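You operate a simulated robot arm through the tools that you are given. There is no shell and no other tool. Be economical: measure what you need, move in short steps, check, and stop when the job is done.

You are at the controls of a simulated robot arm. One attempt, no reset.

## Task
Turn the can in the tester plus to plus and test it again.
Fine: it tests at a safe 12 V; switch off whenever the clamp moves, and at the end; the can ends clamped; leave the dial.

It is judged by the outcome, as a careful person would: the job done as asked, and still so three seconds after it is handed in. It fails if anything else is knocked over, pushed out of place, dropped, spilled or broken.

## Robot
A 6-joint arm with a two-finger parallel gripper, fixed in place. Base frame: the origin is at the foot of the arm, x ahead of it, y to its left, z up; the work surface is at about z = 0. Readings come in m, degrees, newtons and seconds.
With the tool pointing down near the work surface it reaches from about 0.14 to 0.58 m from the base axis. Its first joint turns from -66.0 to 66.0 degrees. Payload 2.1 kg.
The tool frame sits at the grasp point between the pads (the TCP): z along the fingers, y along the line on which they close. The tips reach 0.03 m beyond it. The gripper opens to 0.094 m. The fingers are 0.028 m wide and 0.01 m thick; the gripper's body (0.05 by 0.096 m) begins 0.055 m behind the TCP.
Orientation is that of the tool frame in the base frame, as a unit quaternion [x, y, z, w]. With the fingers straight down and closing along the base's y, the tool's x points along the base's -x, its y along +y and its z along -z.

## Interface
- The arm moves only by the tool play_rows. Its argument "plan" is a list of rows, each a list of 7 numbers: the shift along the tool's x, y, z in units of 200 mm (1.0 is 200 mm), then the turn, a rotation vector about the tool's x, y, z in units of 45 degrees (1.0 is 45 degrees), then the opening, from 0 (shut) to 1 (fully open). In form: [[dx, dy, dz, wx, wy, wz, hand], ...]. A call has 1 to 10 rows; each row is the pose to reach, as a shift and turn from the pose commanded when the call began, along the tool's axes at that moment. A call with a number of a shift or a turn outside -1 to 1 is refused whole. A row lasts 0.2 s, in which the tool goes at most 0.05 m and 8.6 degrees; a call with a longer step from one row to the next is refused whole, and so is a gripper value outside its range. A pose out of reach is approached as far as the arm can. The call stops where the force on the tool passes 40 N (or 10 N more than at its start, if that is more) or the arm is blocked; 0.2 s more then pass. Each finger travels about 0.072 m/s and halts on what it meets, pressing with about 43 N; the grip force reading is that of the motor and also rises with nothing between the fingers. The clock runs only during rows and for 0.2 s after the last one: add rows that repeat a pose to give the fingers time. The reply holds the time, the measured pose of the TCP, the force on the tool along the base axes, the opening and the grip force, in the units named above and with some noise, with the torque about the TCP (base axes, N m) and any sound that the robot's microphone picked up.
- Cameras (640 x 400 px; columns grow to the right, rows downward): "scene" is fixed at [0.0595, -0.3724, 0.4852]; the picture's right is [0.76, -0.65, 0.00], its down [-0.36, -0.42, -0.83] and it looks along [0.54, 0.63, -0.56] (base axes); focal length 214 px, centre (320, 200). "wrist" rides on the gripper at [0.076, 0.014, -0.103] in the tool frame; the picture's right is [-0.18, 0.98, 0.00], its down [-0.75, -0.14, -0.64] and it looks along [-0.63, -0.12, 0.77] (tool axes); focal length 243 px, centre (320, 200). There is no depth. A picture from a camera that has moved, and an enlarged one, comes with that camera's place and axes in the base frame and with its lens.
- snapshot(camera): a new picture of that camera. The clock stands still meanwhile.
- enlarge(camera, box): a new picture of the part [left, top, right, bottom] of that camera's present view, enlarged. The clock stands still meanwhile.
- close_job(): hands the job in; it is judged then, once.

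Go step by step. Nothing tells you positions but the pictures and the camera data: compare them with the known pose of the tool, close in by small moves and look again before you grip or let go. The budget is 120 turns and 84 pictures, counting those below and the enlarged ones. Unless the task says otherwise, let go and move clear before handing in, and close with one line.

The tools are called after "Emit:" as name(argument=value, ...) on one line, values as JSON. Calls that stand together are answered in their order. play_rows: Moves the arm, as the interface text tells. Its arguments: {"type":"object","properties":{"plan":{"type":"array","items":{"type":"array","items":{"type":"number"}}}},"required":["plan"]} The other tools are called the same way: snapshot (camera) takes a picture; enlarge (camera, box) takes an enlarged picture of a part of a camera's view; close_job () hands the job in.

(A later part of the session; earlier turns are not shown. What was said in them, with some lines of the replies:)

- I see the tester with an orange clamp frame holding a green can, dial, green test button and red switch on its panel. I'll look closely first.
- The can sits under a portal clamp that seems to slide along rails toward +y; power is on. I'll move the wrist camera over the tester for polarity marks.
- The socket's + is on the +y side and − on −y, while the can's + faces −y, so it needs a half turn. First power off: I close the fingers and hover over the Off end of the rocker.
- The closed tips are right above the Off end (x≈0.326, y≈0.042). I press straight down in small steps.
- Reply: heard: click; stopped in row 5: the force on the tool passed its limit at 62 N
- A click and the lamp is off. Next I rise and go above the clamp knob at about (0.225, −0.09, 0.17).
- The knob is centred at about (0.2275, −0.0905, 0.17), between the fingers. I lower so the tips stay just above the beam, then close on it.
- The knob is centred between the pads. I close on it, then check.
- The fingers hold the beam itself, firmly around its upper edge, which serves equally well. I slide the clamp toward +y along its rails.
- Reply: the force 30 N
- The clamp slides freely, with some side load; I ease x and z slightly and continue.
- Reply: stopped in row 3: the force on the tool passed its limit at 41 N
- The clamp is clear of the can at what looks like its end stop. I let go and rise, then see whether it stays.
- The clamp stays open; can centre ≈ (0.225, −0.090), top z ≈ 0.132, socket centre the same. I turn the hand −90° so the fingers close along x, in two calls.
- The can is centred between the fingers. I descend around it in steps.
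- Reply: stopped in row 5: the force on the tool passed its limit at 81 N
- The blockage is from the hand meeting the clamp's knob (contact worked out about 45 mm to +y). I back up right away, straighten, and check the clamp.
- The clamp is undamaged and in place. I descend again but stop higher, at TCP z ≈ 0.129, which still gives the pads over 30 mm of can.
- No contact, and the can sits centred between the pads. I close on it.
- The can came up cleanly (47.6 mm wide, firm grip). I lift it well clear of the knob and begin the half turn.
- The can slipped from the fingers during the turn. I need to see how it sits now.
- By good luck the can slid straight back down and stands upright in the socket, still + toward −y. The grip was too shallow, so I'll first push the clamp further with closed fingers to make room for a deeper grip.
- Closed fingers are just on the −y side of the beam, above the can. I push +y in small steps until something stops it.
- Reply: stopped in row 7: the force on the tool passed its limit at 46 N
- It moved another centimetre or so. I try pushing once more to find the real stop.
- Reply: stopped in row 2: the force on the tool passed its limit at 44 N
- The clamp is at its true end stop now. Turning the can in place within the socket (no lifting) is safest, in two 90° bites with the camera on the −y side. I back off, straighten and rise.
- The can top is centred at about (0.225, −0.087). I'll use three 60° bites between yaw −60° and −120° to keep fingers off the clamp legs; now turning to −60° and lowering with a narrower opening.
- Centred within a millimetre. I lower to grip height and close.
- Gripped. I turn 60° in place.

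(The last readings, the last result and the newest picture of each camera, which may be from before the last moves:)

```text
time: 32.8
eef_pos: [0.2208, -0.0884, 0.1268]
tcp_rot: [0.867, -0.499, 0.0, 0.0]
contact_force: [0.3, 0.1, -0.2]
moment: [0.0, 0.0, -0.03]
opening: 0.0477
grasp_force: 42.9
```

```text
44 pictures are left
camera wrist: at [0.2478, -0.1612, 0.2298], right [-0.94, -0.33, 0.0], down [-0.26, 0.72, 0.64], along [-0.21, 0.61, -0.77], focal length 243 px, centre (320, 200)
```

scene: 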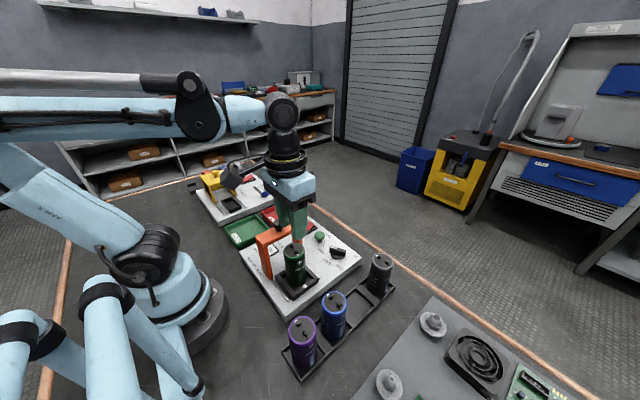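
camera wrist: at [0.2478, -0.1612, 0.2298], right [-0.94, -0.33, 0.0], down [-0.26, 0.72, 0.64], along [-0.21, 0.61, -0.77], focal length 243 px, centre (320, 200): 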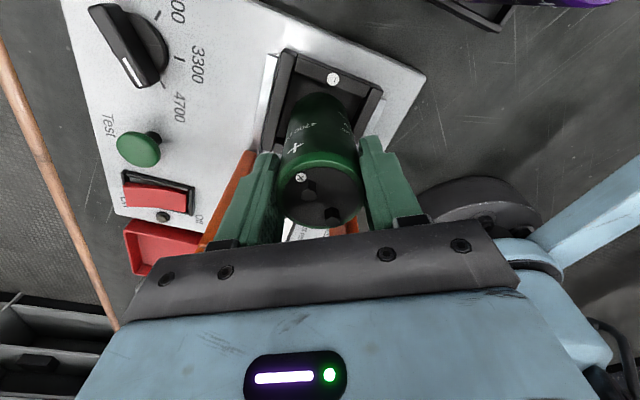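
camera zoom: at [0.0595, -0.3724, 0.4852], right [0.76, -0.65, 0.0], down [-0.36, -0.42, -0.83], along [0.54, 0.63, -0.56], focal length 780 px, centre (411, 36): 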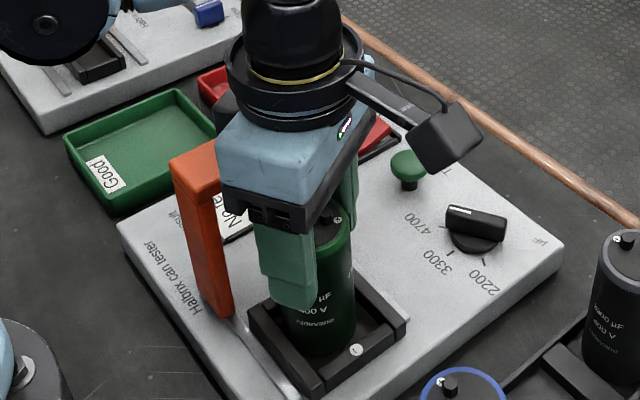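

Turning in place works. I open, swing back 60°, and take the second bite.

Emit:
play_rows(plan=[[0, 0, 0, 0, 0, 0, 0.6], [0, 0, 0, 0, 0, 0, 0.72], [0, 0, 0, 0, 0, 0, 0.72], [0, 0, 0, 0, 0, 0.17, 0.72], [0, 0, 0, 0, 0, 0.34, 0.72], [0, 0, 0, 0, 0, 0.5, 0.72], [0, 0, 0, 0, 0, 0.67, 0.72], [0, 0, 0, 0, 0, 0.84, 0.72], [0, 0, 0, 0, 0, 1, 0.72]])

Emit:
play_rows(plan=[[0, 0, 0, 0, 0, 0.17, 0.72], [0, 0, 0, 0, 0, 0.333, 0.72], [0, 0, 0, 0, 0, 0.333, 0.55], [0, 0, 0, 0, 0, 0.333, 0.4], [0, 0, 0, 0, 0, 0.333, 0.4]])

Emit:
play_rows(plan=[[0, 0, 0, 0, 0, -0.17, 0.4], [0, 0, 0, 0, 0, -0.34, 0.4], [0, 0, 0, 0, 0, -0.5, 0.4], [0, 0, 0, 0, 0, -0.67, 0.4], [0, 0, 0, 0, 0, -0.84, 0.4], [0, 0, 0, 0, 0, -1, 0.4]])

Emit:
play_rows(plan=[[0, 0, 0, 0, 0, -0.17, 0.4], [0, 0, 0, 0, 0, -0.333, 0.4]])

Emit:
enlarge(camera="scene", box=[240, 190, 350, 300])

Emit:
snapshot(camera="wrist")

```text
time: 34.8
eef_pos: [0.2229, -0.0881, 0.1271]
tcp_rot: [-0.607, 0.794, 0.002, 0.0]
contact_force: [-0.2, -1.0, -1.0]
moment: [0.0, -0.01, 0.01]
opening: 0.0678
grasp_force: 0.1
```

```text
time: 36.0
eef_pos: [0.2235, -0.0886, 0.1268]
tcp_rot: [-0.5, 0.866, 0.0, 0.002]
contact_force: [-0.7, 1.8, 2.1]
moment: [0.01, 0.09, -0.01]
opening: 0.0472
grasp_force: 43.0
```

```text
time: 37.4
eef_pos: [0.2237, -0.0883, 0.1274]
tcp_rot: [0.794, -0.607, 0.0, 0.0]
contact_force: [-5.4, -2.1, 13.5]
moment: [-0.37, 0.43, -0.18]
opening: 0.0472
grasp_force: 44.1
```

```text
time: 38.0
eef_pos: [0.223, -0.088, 0.1268]
tcp_rot: [0.866, -0.499, 0.0, -0.001]
contact_force: [-1.6, 1.9, 5.1]
moment: [0.0, 0.2, -0.07]
opening: 0.0472
grasp_force: 42.9
```

```text
3.64 times, centred on (295, 245) of scene
camera zoom: at [0.0595, -0.3724, 0.4852], right [0.76, -0.65, 0.0], down [-0.36, -0.42, -0.83], along [0.54, 0.63, -0.56], focal length 780 px, centre (411, 36)
```

zoom: 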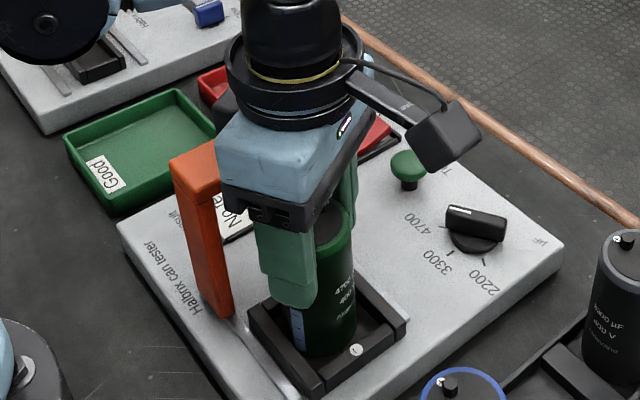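

```text
42 pictures are left
camera wrist: at [0.2482, -0.1603, 0.2297], right [-0.94, -0.33, 0.0], down [-0.26, 0.72, 0.64], along [-0.21, 0.61, -0.77], focal length 243 px, centre (320, 200)
```

wrist: 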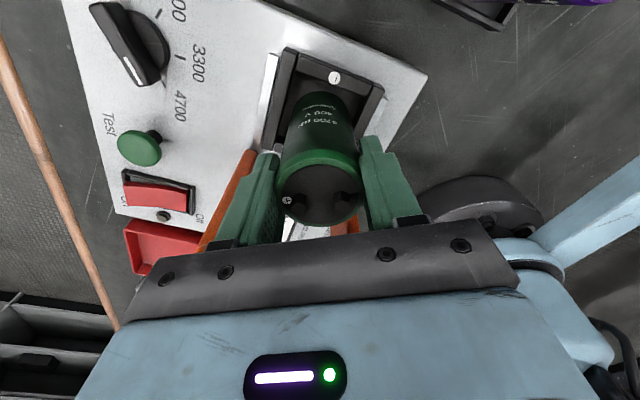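

Two bites done; the + now points about +x. Third bite next.

Emit:
play_rows(plan=[[0, 0, 0, 0, 0, 0, 0.6], [0, 0, 0, 0, 0, 0, 0.72], [0, 0, 0, 0, 0, 0, 0.72], [0, 0, 0, 0, 0, 0.17, 0.72], [0, 0, 0, 0, 0, 0.34, 0.72], [0, 0, 0, 0, 0, 0.5, 0.72], [0, 0, 0, 0, 0, 0.67, 0.72], [0, 0, 0, 0, 0, 0.84, 0.72], [0, 0, 0, 0, 0, 1, 0.72]])

Emit:
play_rows(plan=[[0, 0, 0, 0, 0, 0.17, 0.72], [0, 0, 0, 0, 0, 0.333, 0.72], [0, 0, 0, 0, 0, 0.333, 0.55], [0, 0, 0, 0, 0, 0.333, 0.4], [0, 0, 0, 0, 0, 0.333, 0.4]])

Emit:
play_rows(plan=[[0, 0, 0, 0, 0, -0.17, 0.4], [0, 0, 0, 0, 0, -0.34, 0.4], [0, 0, 0, 0, 0, -0.5, 0.4], [0, 0, 0, 0, 0, -0.67, 0.4], [0, 0, 0, 0, 0, -0.84, 0.4], [0, 0, 0, 0, 0, -1, 0.4]])

Emit:
play_rows(plan=[[0, 0, 0, 0, 0, -0.17, 0.4], [0, 0, 0, 0, 0, -0.333, 0.4]])

Emit:
enlarge(camera="wrist", box=[240, 40, 400, 240])

```text
time: 40.0
eef_pos: [0.2216, -0.0876, 0.1268]
tcp_rot: [-0.607, 0.795, 0.0, -0.001]
contact_force: [-0.4, -0.5, 0.0]
moment: [0.0, 0.02, 0.0]
opening: 0.0675
grasp_force: 0.1
```

```text
time: 41.2
eef_pos: [0.2231, -0.0892, 0.1276]
tcp_rot: [-0.5, 0.866, 0.001, 0.001]
contact_force: [0.5, 0.3, -0.5]
moment: [-0.01, -0.02, 0.04]
opening: 0.047
grasp_force: 43.2
```

```text
time: 42.6
eef_pos: [0.2232, -0.0884, 0.1269]
tcp_rot: [0.794, -0.607, -0.001, -0.001]
contact_force: [-1.3, -0.7, 2.7]
moment: [-0.1, 0.12, -0.08]
opening: 0.0477
grasp_force: 43.6
```

```text
time: 43.2
eef_pos: [0.2239, -0.0885, 0.1287]
tcp_rot: [0.866, -0.5, 0.0, -0.001]
contact_force: [1.2, 0.6, 0.2]
moment: [0.01, 0.03, -0.04]
opening: 0.0472
grasp_force: 43.5
```

```text
2.00 times, centred on (320, 140) of wrist
camera zoom: at [0.2483, -0.1607, 0.2298], right [-0.94, -0.33, 0.0], down [-0.26, 0.72, 0.64], along [-0.21, 0.61, -0.77], focal length 485 px, centre (320, 320)
```

zoom: 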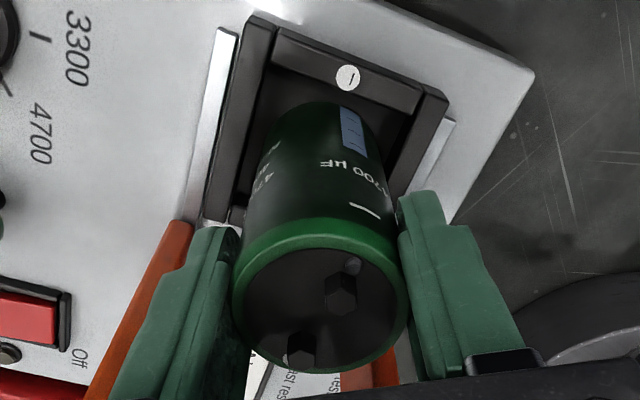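

The + now points almost exactly +y, about 6° short. I add that small turn, release and rise to check.

Emit:
play_rows(plan=[[0, 0, 0, 0, 0, -0.07, 0.4], [0, 0, 0, 0, 0, -0.13, 0.4], [0, 0, 0, 0, 0, -0.13, 0.4], [0, 0, 0, 0, 0, -0.13, 0.55], [0, 0, 0, 0, 0, -0.13, 0.72], [0, 0, 0, 0, 0, -0.13, 0.72], [0, 0, -0.15, 0, 0, -0.13, 0.72], [0, 0, -0.35, 0, 0, -0.13, 0.72], [0, 0, -0.6, 0, 0, -0.13, 0.72]])

Emit:
play_rows(plan=[[0, 0, 0, 0, 0, 0.17, 0.8], [0, 0, 0, 0, 0, 0.34, 0.8], [0, 0, 0, 0, 0, 0.5, 0.8], [0, 0, 0, 0, 0, 0.67, 0.8], [0, 0, 0, 0, 0, 0.8, 0.8]])

Emit:
play_rows(plan=[[0, 0, 0, 0, 0, 0.17, 0.8], [0, 0, 0, 0, 0, 0.34, 0.8], [0, 0, 0, 0, 0, 0.5, 0.8], [0, 0, 0, 0, 0, 0.67, 0.8], [0, 0, 0, 0, 0, 0.84, 0.8], [0, 0, 0, 0, 0, 1, 0.8]])

Emit:
play_rows(plan=[[0, 0, 0, 0, 0, 0.17, 0.8], [0, 0, 0, 0, 0, 0.34, 0.8], [0, 0, 0, 0, 0, 0.5, 0.8], [0, 0, 0, 0, 0, 0.67, 0.8], [0, 0, 0, 0, 0, 0.84, 0.8], [0, 0, 0, 0, 0, 1, 0.8]])

Emit:
snapshot(camera="wrist")

Emit:
enlarge(camera="scene", box=[240, 190, 350, 300])

```text
time: 45.2
eef_pos: [0.2221, -0.0878, 0.2463]
tcp_rot: [0.891, -0.454, -0.001, -0.001]
contact_force: [-0.5, -0.2, 0.3]
moment: [0.0, 0.03, 0.01]
opening: 0.0677
grasp_force: 0.0
```

```text
time: 46.4
eef_pos: [0.2222, -0.0883, 0.2474]
tcp_rot: [-0.706, 0.709, 0.001, 0.0]
contact_force: [-0.9, 0.1, 0.5]
moment: [0.0, 0.03, -0.02]
opening: 0.0752
grasp_force: 0.1
```

```text
time: 47.8
eef_pos: [0.2229, -0.0889, 0.2474]
tcp_rot: [-0.38, 0.925, 0.0, 0.001]
contact_force: [0.0, -0.1, -0.6]
moment: [0.01, -0.03, 0.02]
opening: 0.075
grasp_force: 0.1
```

```text
time: 49.2
eef_pos: [0.2235, -0.0876, 0.2474]
tcp_rot: [0.003, 1.0, 0.001, 0.0]
contact_force: [0.7, -0.2, 0.6]
moment: [0.01, 0.03, 0.0]
opening: 0.0752
grasp_force: 0.1
```

```text
40 pictures are left
camera wrist: at [0.1465, -0.0731, 0.3496], right [0.19, 0.98, 0.0], down [0.75, -0.15, 0.64], along [0.63, -0.12, -0.77], focal length 243 px, centre (320, 200)
```

wrist: 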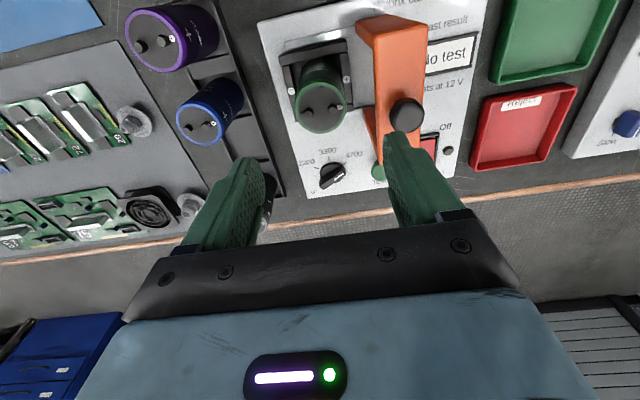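

```text
3.64 times, centred on (295, 245) of scene
camera zoom: at [0.0595, -0.3724, 0.4852], right [0.76, -0.65, 0.0], down [-0.36, -0.42, -0.83], along [0.54, 0.63, -0.56], focal length 780 px, centre (411, 36)
```

zoom: 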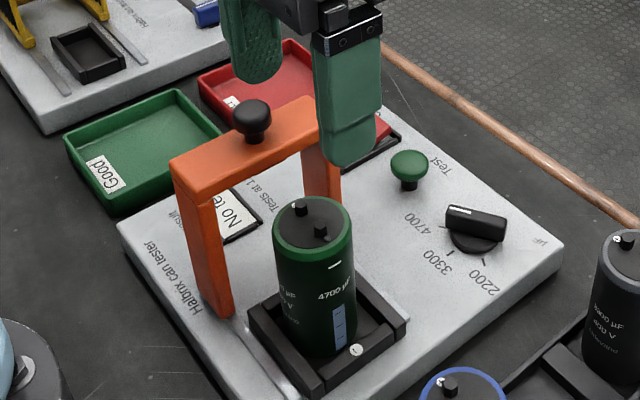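

Emit:
enlarge(camera="wrist", box=[260, 10, 460, 200])

```text
2.11 times, centred on (360, 105) of wrist
camera zoom: at [0.1465, -0.0731, 0.3496], right [0.19, 0.98, 0.0], down [0.75, -0.15, 0.64], along [0.63, -0.12, -0.77], focal length 511 px, centre (236, 400)
```

zoom: 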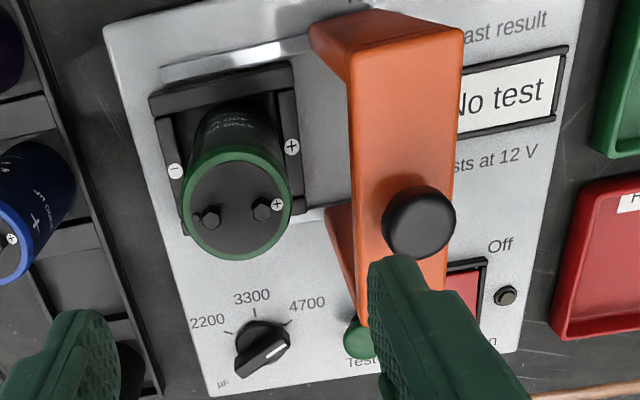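

Can plus now faces the socket plus. Next I go over the knob/beam at y ≈ −0.0215 and grip it as before to close the clamp (power is off).

Emit:
play_rows(plan=[[-0.015, 0.16, 0, 0, 0, 0, 0.68], [-0.015, 0.3325, 0, 0, 0, 0, 0.68], [-0.015, 0.3325, 0.15, 0, 0, 0, 0.68], [-0.015, 0.3325, 0.25, 0, 0, 0, 0.68], [-0.015, 0.3325, 0.3, 0, 0, 0, 0.68], [-0.015, 0.3325, 0.3, 0, 0, 0, 0.5], [-0.015, 0.3325, 0.3, 0, 0, 0, 0.3], [-0.015, 0.3325, 0.3, 0, 0, 0, 0.1], [-0.015, 0.3325, 0.3, 0, 0, 0, 0.1]])

Emit:
snapshot(camera="wrist")

```text
time: 51.2
eef_pos: [0.2267, -0.0237, 0.1873]
tcp_rot: [0.001, 1.0, -0.001, 0.001]
contact_force: [2.0, -24.5, -8.4]
moment: [-0.05, -0.03, 0.0]
opening: 0.0236
grasp_force: 45.5
```

```text
37 pictures are left
camera wrist: at [0.1496, -0.0082, 0.29], right [0.19, 0.98, 0.0], down [0.75, -0.14, 0.64], along [0.63, -0.12, -0.77], focal length 243 px, centre (320, 200)
```

wrist: 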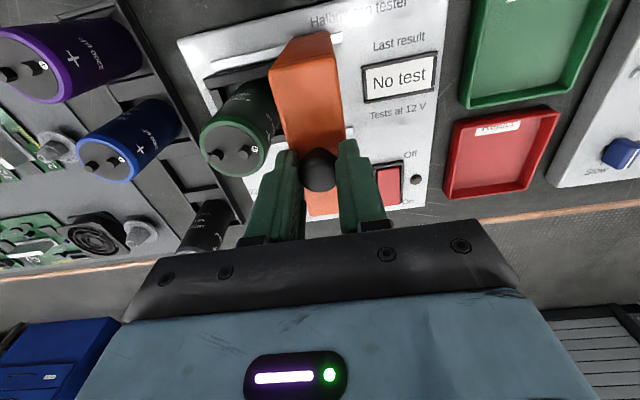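

The knob itself is gripped now. I slide the clamp back toward −y over the can.

Emit:
play_rows(plan=[[0, -0.04, 0, 0, 0, 0, 0.1], [0, -0.08, 0, 0, 0, 0, 0.1], [0, -0.12, 0, 0, 0, 0, 0.1], [0, -0.16, 0, 0, 0, 0, 0.1], [0, -0.2, 0, 0, 0, 0, 0.1], [0, -0.24, 0, 0, 0, 0, 0.1]])

Emit:
enlarge(camera="scene", box=[240, 190, 350, 300])

```text
time: 52.6
eef_pos: [0.2265, -0.0691, 0.1875]
tcp_rot: [0.001, 1.0, 0.001, 0.0]
contact_force: [-2.4, 1.3, 19.7]
moment: [-0.14, -1.01, -0.08]
opening: 0.0237
grasp_force: 44.9
```

```text
3.64 times, centred on (295, 245) of scene
camera zoom: at [0.0594, -0.3723, 0.4852], right [0.76, -0.65, 0.0], down [-0.36, -0.42, -0.83], along [0.54, 0.63, -0.56], focal length 780 px, centre (411, 36)
```

zoom: 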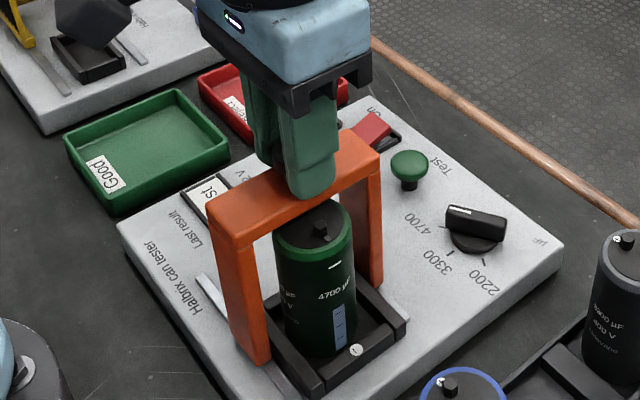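

Emit:
play_rows(plan=[[0, -0.025, -0.005, 0, 0, 0, 0.1], [0, -0.05, -0.005, 0, 0, 0, 0.1], [0, -0.075, -0.005, 0, 0, 0, 0.1], [0, -0.1, -0.005, 0, 0, 0, 0.1], [0, -0.115, -0.005, 0, 0, 0, 0.1]])

Emit:
enlarge(camera="scene", box=[240, 190, 350, 300])

Emit:
snapshot(camera="wrist")

```text
time: 53.9
eef_pos: [0.226, -0.0902, 0.1868]
tcp_rot: [-0.001, 1.0, 0.006, 0.002]
contact_force: [1.0, 1.7, -3.4]
moment: [-0.28, 0.27, -0.02]
opening: 0.0235
grasp_force: 45.1
stopped in row 5: the force on the tool passed its limit at 42 N (the readings are from after the stop); the commanded pose is now the measured one
```

```text
3.64 times, centred on (295, 245) of scene
camera zoom: at [0.0595, -0.3724, 0.4852], right [0.76, -0.65, 0.0], down [-0.36, -0.42, -0.83], along [0.54, 0.63, -0.56], focal length 780 px, centre (411, 36)
```

zoom: 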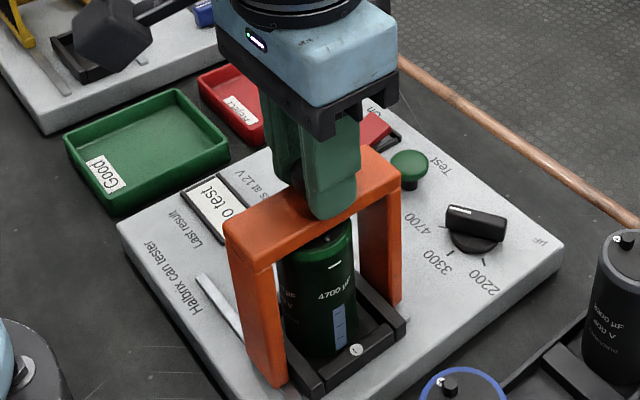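

```text
34 pictures are left
camera wrist: at [0.1491, -0.0767, 0.2903], right [0.18, 0.98, 0.01], down [0.75, -0.15, 0.64], along [0.63, -0.11, -0.77], focal length 243 px, centre (320, 200)
```

wrist: 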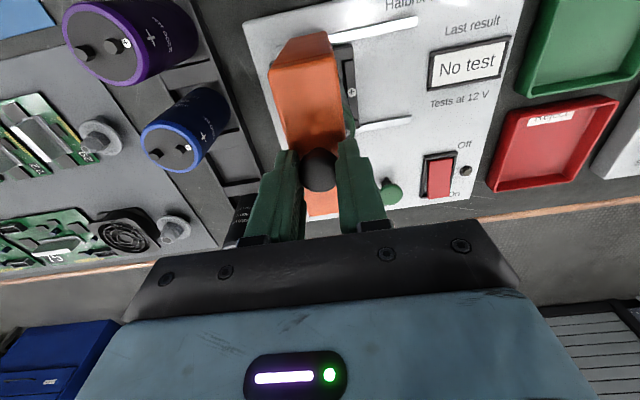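

The clamp is back at its end stop over the can. I release, rise, and go above the On end of the rocker (x ≈ 0.376, y ≈ 0.041).

Emit:
play_rows(plan=[[0, 0, 0, 0, 0, 0, 0.4], [0, 0, 0, 0.015, 0.005, 0.003, 0.65], [0, 0, -0.2, 0.015, 0.005, 0.003, 0.65], [0, 0, -0.4, 0.015, 0.005, 0.003, 0.3], [0, 0, -0.5, 0.015, 0.005, 0.003, 0], [-0.18, 0.16, -0.5, 0.015, 0.005, 0.003, 0], [-0.36, 0.32, -0.5, 0.015, 0.005, 0.003, 0], [-0.54, 0.48, -0.5, 0.015, 0.005, 0.003, 0], [-0.7, 0.6, -0.5, 0.015, 0.005, 0.003, 0], [-0.75, 0.655, -0.5, 0.015, 0.005, 0.003, 0]])

Emit:
play_rows(plan=[[0, 0, 0.24, 0, 0, 0, 0], [0, 0, 0.48, 0, 0, 0, 0], [0, 0, 0.72, 0, 0, 0, 0], [0, 0, 0.87, 0, 0, 0, 0]])

Emit:
snapshot(camera="wrist")

Emit:
enlarge(camera="scene", box=[240, 180, 370, 300])

```text
time: 56.1
eef_pos: [0.3768, 0.0409, 0.29]
tcp_rot: [0.001, 1.0, 0.0, 0.001]
contact_force: [0.4, -0.2, -0.8]
moment: [0.05, 0.01, 0.0]
opening: 0.0001
grasp_force: 33.0
```

```text
time: 57.1
eef_pos: [0.3753, 0.0394, 0.1157]
tcp_rot: [0.001, 1.0, 0.0, 0.0]
contact_force: [0.1, -0.8, 0.7]
moment: [0.0, -0.01, 0.0]
opening: 0.0002
grasp_force: 33.0
```

```text
33 pictures are left
camera wrist: at [0.2988, 0.0544, 0.2183], right [0.19, 0.98, 0.0], down [0.75, -0.14, 0.64], along [0.63, -0.12, -0.77], focal length 243 px, centre (320, 200)
```

wrist: 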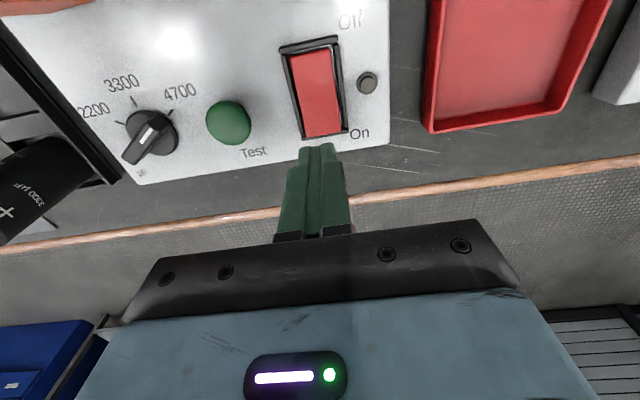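

```text
3.33 times, centred on (305, 240) of scene
camera zoom: at [0.0595, -0.3724, 0.4852], right [0.76, -0.65, 0.0], down [-0.36, -0.42, -0.83], along [0.54, 0.63, -0.56], focal length 715 px, centre (370, 67)
```

zoom: 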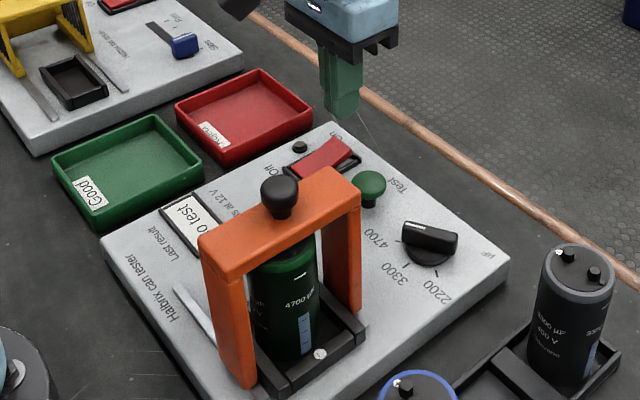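

The rocker's raised On end is at about (0.376, 0.042). I press it with the tips centred at x ≈ 0.370.

Emit:
play_rows(plan=[[0.03, 0.01, 0.08, 0, 0, 0, 0], [0.03, 0.01, 0.16, 0, 0, 0, 0], [0.03, 0.01, 0.19, 0, 0, 0, 0], [0.03, 0.01, 0.21, 0, 0, 0, 0], [0.03, 0.01, 0.23, 0, 0, 0, 0], [0.03, 0.01, 0.245, 0, 0, 0, 0]])

Emit:
snapshot(camera="wrist")

```text
time: 58.3
eef_pos: [0.3704, 0.0418, 0.072]
tcp_rot: [0.0, 1.0, 0.0, 0.001]
contact_force: [-0.1, 0.1, 10.3]
moment: [-0.07, 0.2, -0.07]
opening: 0.0
grasp_force: 32.9
heard: click
stopped in row 6: the force on the tool passed its limit at 57 N (the readings are from after the stop); the commanded pose is now the measured one
```

```text
31 pictures are left
camera wrist: at [0.2934, 0.0568, 0.1746], right [0.18, 0.98, 0.0], down [0.75, -0.14, 0.64], along [0.63, -0.12, -0.77], focal length 243 px, centre (320, 200)
```

wrist: 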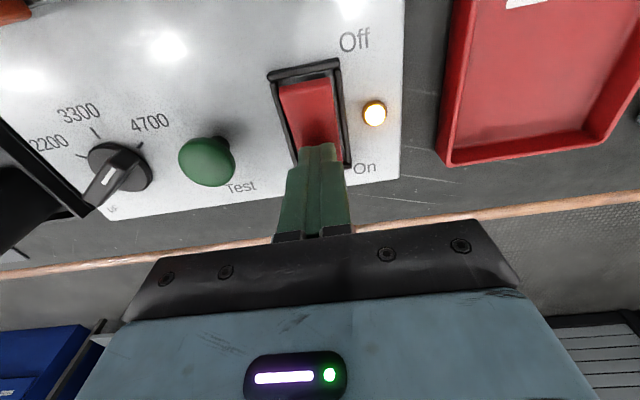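

Power is on (lamp lit). Now to the green Test button at about (0.354, −0.023, 0.05).

Emit:
play_rows(plan=[[0, 0, -0.15, 0, 0, 0, 0], [0, 0, -0.25, 0, 0, 0, 0], [0.04, -0.16, -0.25, 0, 0, 0, 0], [0.082, -0.323, -0.25, 0, 0, 0, 0], [0.082, -0.323, -0.15, 0, 0, 0, 0]])

Emit:
snapshot(camera="wrist")

Emit:
enlarge(camera="scene", box=[280, 190, 370, 260])

```text
time: 59.5
eef_pos: [0.3545, -0.022, 0.1014]
tcp_rot: [0.001, 1.0, 0.0, 0.001]
contact_force: [0.0, 0.0, -0.2]
moment: [0.04, 0.02, -0.01]
opening: 0.0001
grasp_force: 33.2
```

```text
30 pictures are left
camera wrist: at [0.277, -0.0071, 0.2047], right [0.18, 0.98, 0.0], down [0.75, -0.14, 0.64], along [0.63, -0.12, -0.77], focal length 243 px, centre (320, 200)
```

wrist: 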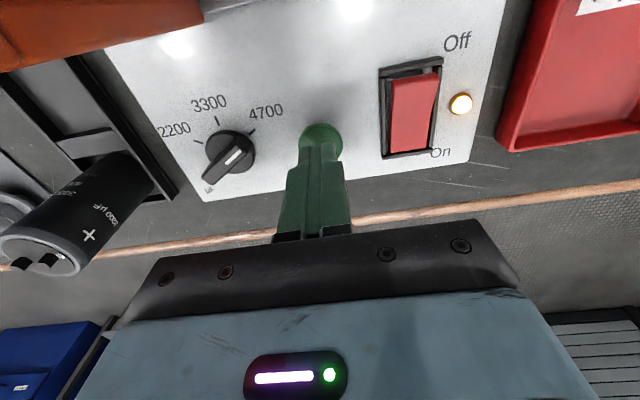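

```text
5.71 times, centred on (325, 225) of scene
camera zoom: at [0.0595, -0.3724, 0.4852], right [0.76, -0.65, 0.0], down [-0.36, -0.42, -0.83], along [0.54, 0.63, -0.56], focal length 1226 px, centre (291, 57)
```

zoom: 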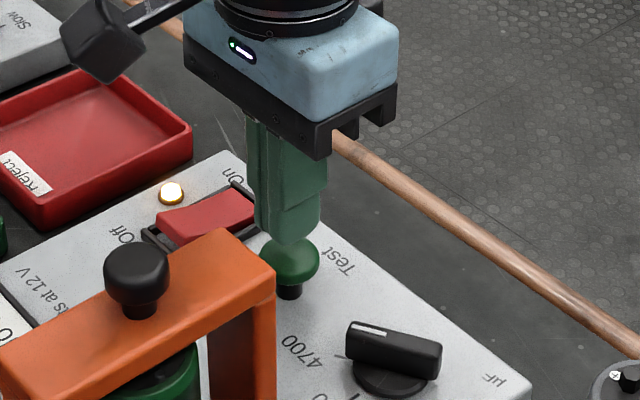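

The tips are over the button. I press down gently.

Emit:
play_rows(plan=[[0.015, 0, 0.04, 0, 0, 0, 0], [0.015, 0, 0.08, 0, 0, 0, 0], [0.015, 0, 0.1, 0, 0, 0, 0], [0.015, 0, 0.115, 0, 0, 0, 0], [0.015, 0, 0.13, 0, 0, 0, 0], [0.015, 0, 0.145, 0, 0, 0, 0]])

Emit:
snapshot(camera="scene")

```text
time: 60.9
eef_pos: [0.3505, -0.0228, 0.0731]
tcp_rot: [0.001, 1.0, 0.0, 0.0]
contact_force: [-3.7, 0.3, 20.6]
moment: [0.03, 0.04, 0.06]
opening: 0.0003
grasp_force: 33.1
heard: click
```

```text
28 pictures are left
```

scene: 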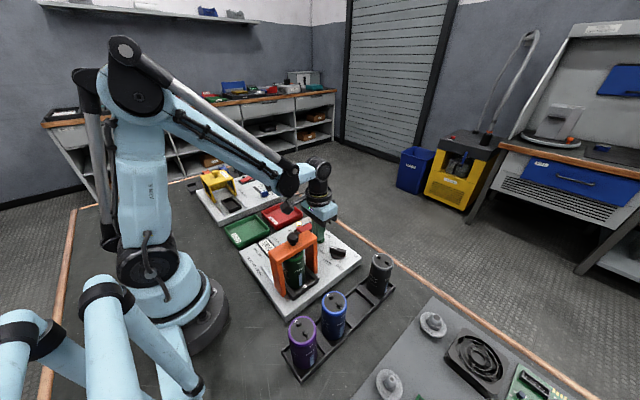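

Button clicked. I lift off and read the result panel.

Emit:
play_rows(plan=[[0, 0, -0.1, 0, 0, 0, 0], [0, 0, -0.25, 0, 0, 0, 0], [0, 0, -0.25, 0, 0, 0, 0], [0, 0, -0.25, 0, 0, 0, 0], [0, 0, -0.25, 0, 0, 0, 0]])

Emit:
enlarge(camera="scene", box=[230, 205, 350, 300])

```text
time: 62.1
eef_pos: [0.3502, -0.021, 0.1222]
tcp_rot: [0.001, 1.0, 0.001, 0.0]
contact_force: [0.0, 0.4, 0.1]
moment: [0.0, 0.0, -0.01]
opening: 0.0
grasp_force: 33.2
```

```text
4.21 times, centred on (290, 252) of scene
camera zoom: at [0.0595, -0.3724, 0.4852], right [0.76, -0.65, 0.0], down [-0.36, -0.42, -0.83], along [0.54, 0.63, -0.56], focal length 903 px, centre (446, -21)
```

zoom: 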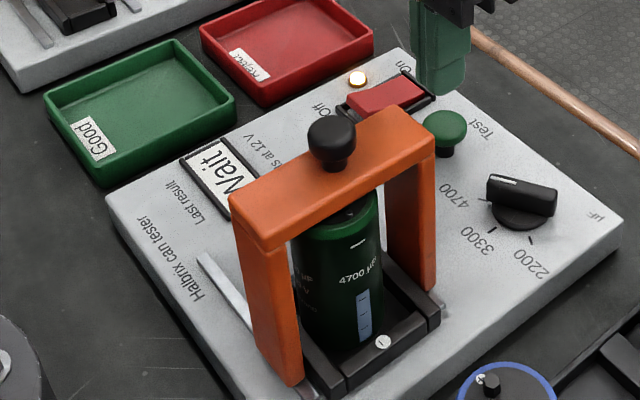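

The display says "Wait". I wait while hovering above the Off end, without touching it.

Emit:
play_rows(plan=[[0.055, 0.16, 0, 0, 0, 0, 0], [0.11, 0.32, 0, 0, 0, 0, 0], [0.11, 0.32, 0, 0, 0, 0, 0], [0.11, 0.32, 0, 0, 0, 0, 0], [0.11, 0.32, 0, 0, 0, 0, 0], [0.11, 0.32, 0, 0, 0, 0, 0], [0.11, 0.32, 0, 0, 0, 0, 0], [0.11, 0.32, 0, 0, 0, 0, 0], [0.11, 0.32, 0, 0, 0, 0, 0], [0.11, 0.32, 0, 0, 0, 0, 0]])

Emit:
enlarge(camera="scene", box=[230, 205, 350, 300])

```text
time: 64.3
eef_pos: [0.3292, 0.0413, 0.1211]
tcp_rot: [0.001, 1.0, 0.001, 0.0]
contact_force: [0.4, -0.6, 0.1]
moment: [0.01, 0.03, 0.0]
opening: 0.0
grasp_force: 33.0
```

```text
4.21 times, centred on (290, 252) of scene
camera zoom: at [0.0595, -0.3724, 0.4852], right [0.76, -0.65, 0.0], down [-0.36, -0.42, -0.83], along [0.54, 0.63, -0.56], focal length 903 px, centre (446, -21)
```

zoom: 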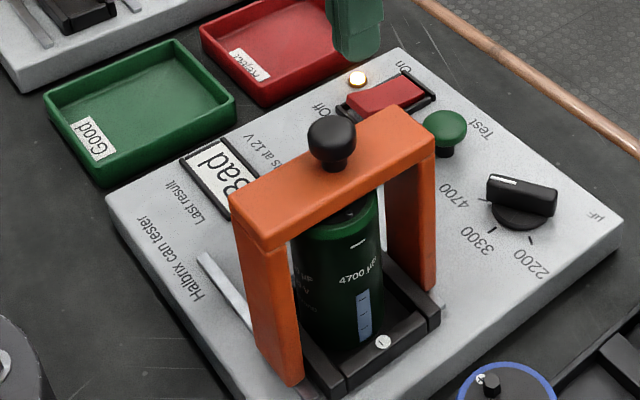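

The result is final: "Bad" (no more "Check", so the polarity is accepted). I now switch off.

Emit:
play_rows(plan=[[0, 0, 0.1, 0, 0, 0, 0], [0, 0, 0.2, 0, 0, 0, 0], [0, 0, 0.23, 0, 0, 0, 0], [0, 0, 0.25, 0, 0, 0, 0], [0, 0, 0.265, 0, 0, 0, 0], [0, 0, 0.28, 0, 0, 0, 0]])

Emit:
play_rows(plan=[[0, 0, -0.2, 0, 0, 0, 0], [0, 0, -0.4, 0, 0, 0, 0], [0, 0, -0.6, 0, 0, 0, 0], [0, 0, -0.8, 0, 0, 0, 0]])

Emit:
snapshot(camera="wrist")

Emit:
enlarge(camera="scene", box=[230, 205, 350, 300])

```text
time: 65.6
eef_pos: [0.3283, 0.0403, 0.0702]
tcp_rot: [0.001, 1.0, 0.0, -0.001]
contact_force: [-2.0, 1.1, 13.4]
moment: [0.02, -0.18, 0.02]
opening: 0.0
grasp_force: 32.6
heard: click
stopped in row 6: the force on the tool passed its limit at 63 N (the readings are from after the stop); the commanded pose is now the measured one
```

```text
time: 66.6
eef_pos: [0.3272, 0.0404, 0.229]
tcp_rot: [0.001, 1.0, 0.0, -0.002]
contact_force: [0.1, 0.1, 0.0]
moment: [-0.01, 0.02, -0.02]
opening: 0.0
grasp_force: 32.5
```

```text
25 pictures are left
camera wrist: at [0.2519, 0.0566, 0.3329], right [0.19, 0.98, 0.0], down [0.75, -0.14, 0.64], along [0.63, -0.12, -0.77], focal length 243 px, centre (320, 200)
```

wrist: 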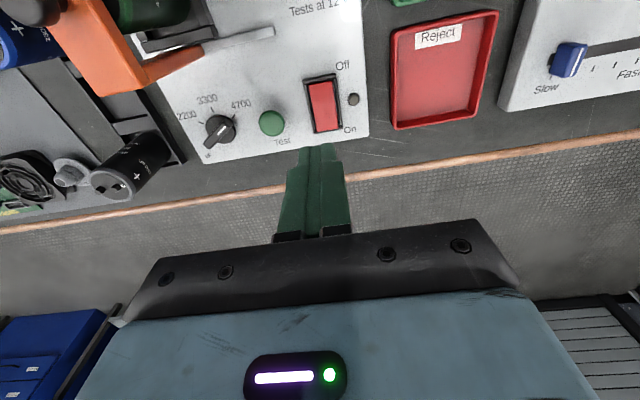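

```text
4.21 times, centred on (290, 252) of scene
camera zoom: at [0.0595, -0.3724, 0.4852], right [0.76, -0.65, 0.0], down [-0.36, -0.42, -0.83], along [0.54, 0.63, -0.56], focal length 903 px, centre (446, -21)
```

zoom: 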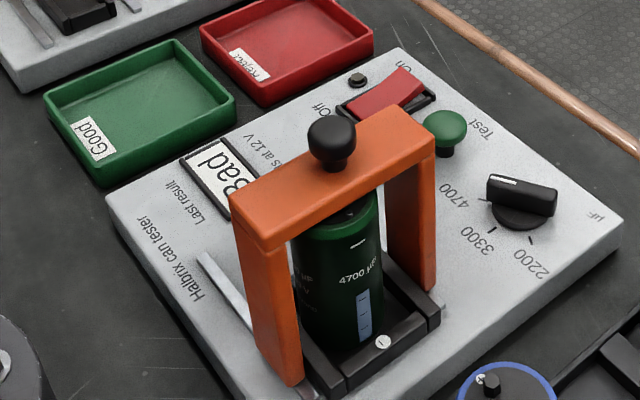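

The lamp is out, the can is clamped with plus to plus, the dial is untouched, and the arm is clear. I'm handing in.

Emit:
close_job()

```text
The job is handed in.
```

The can is now plus to plus in the tester and was tested again at 12 V; it reads "Bad". It is clamped, the tester is off and the dial is untouched. While I was turning it, the can slipped from the grip and fell a few centimetres back into its socket, landing upright; I saw no damage, but I can't rule out that the drop affected the reading.
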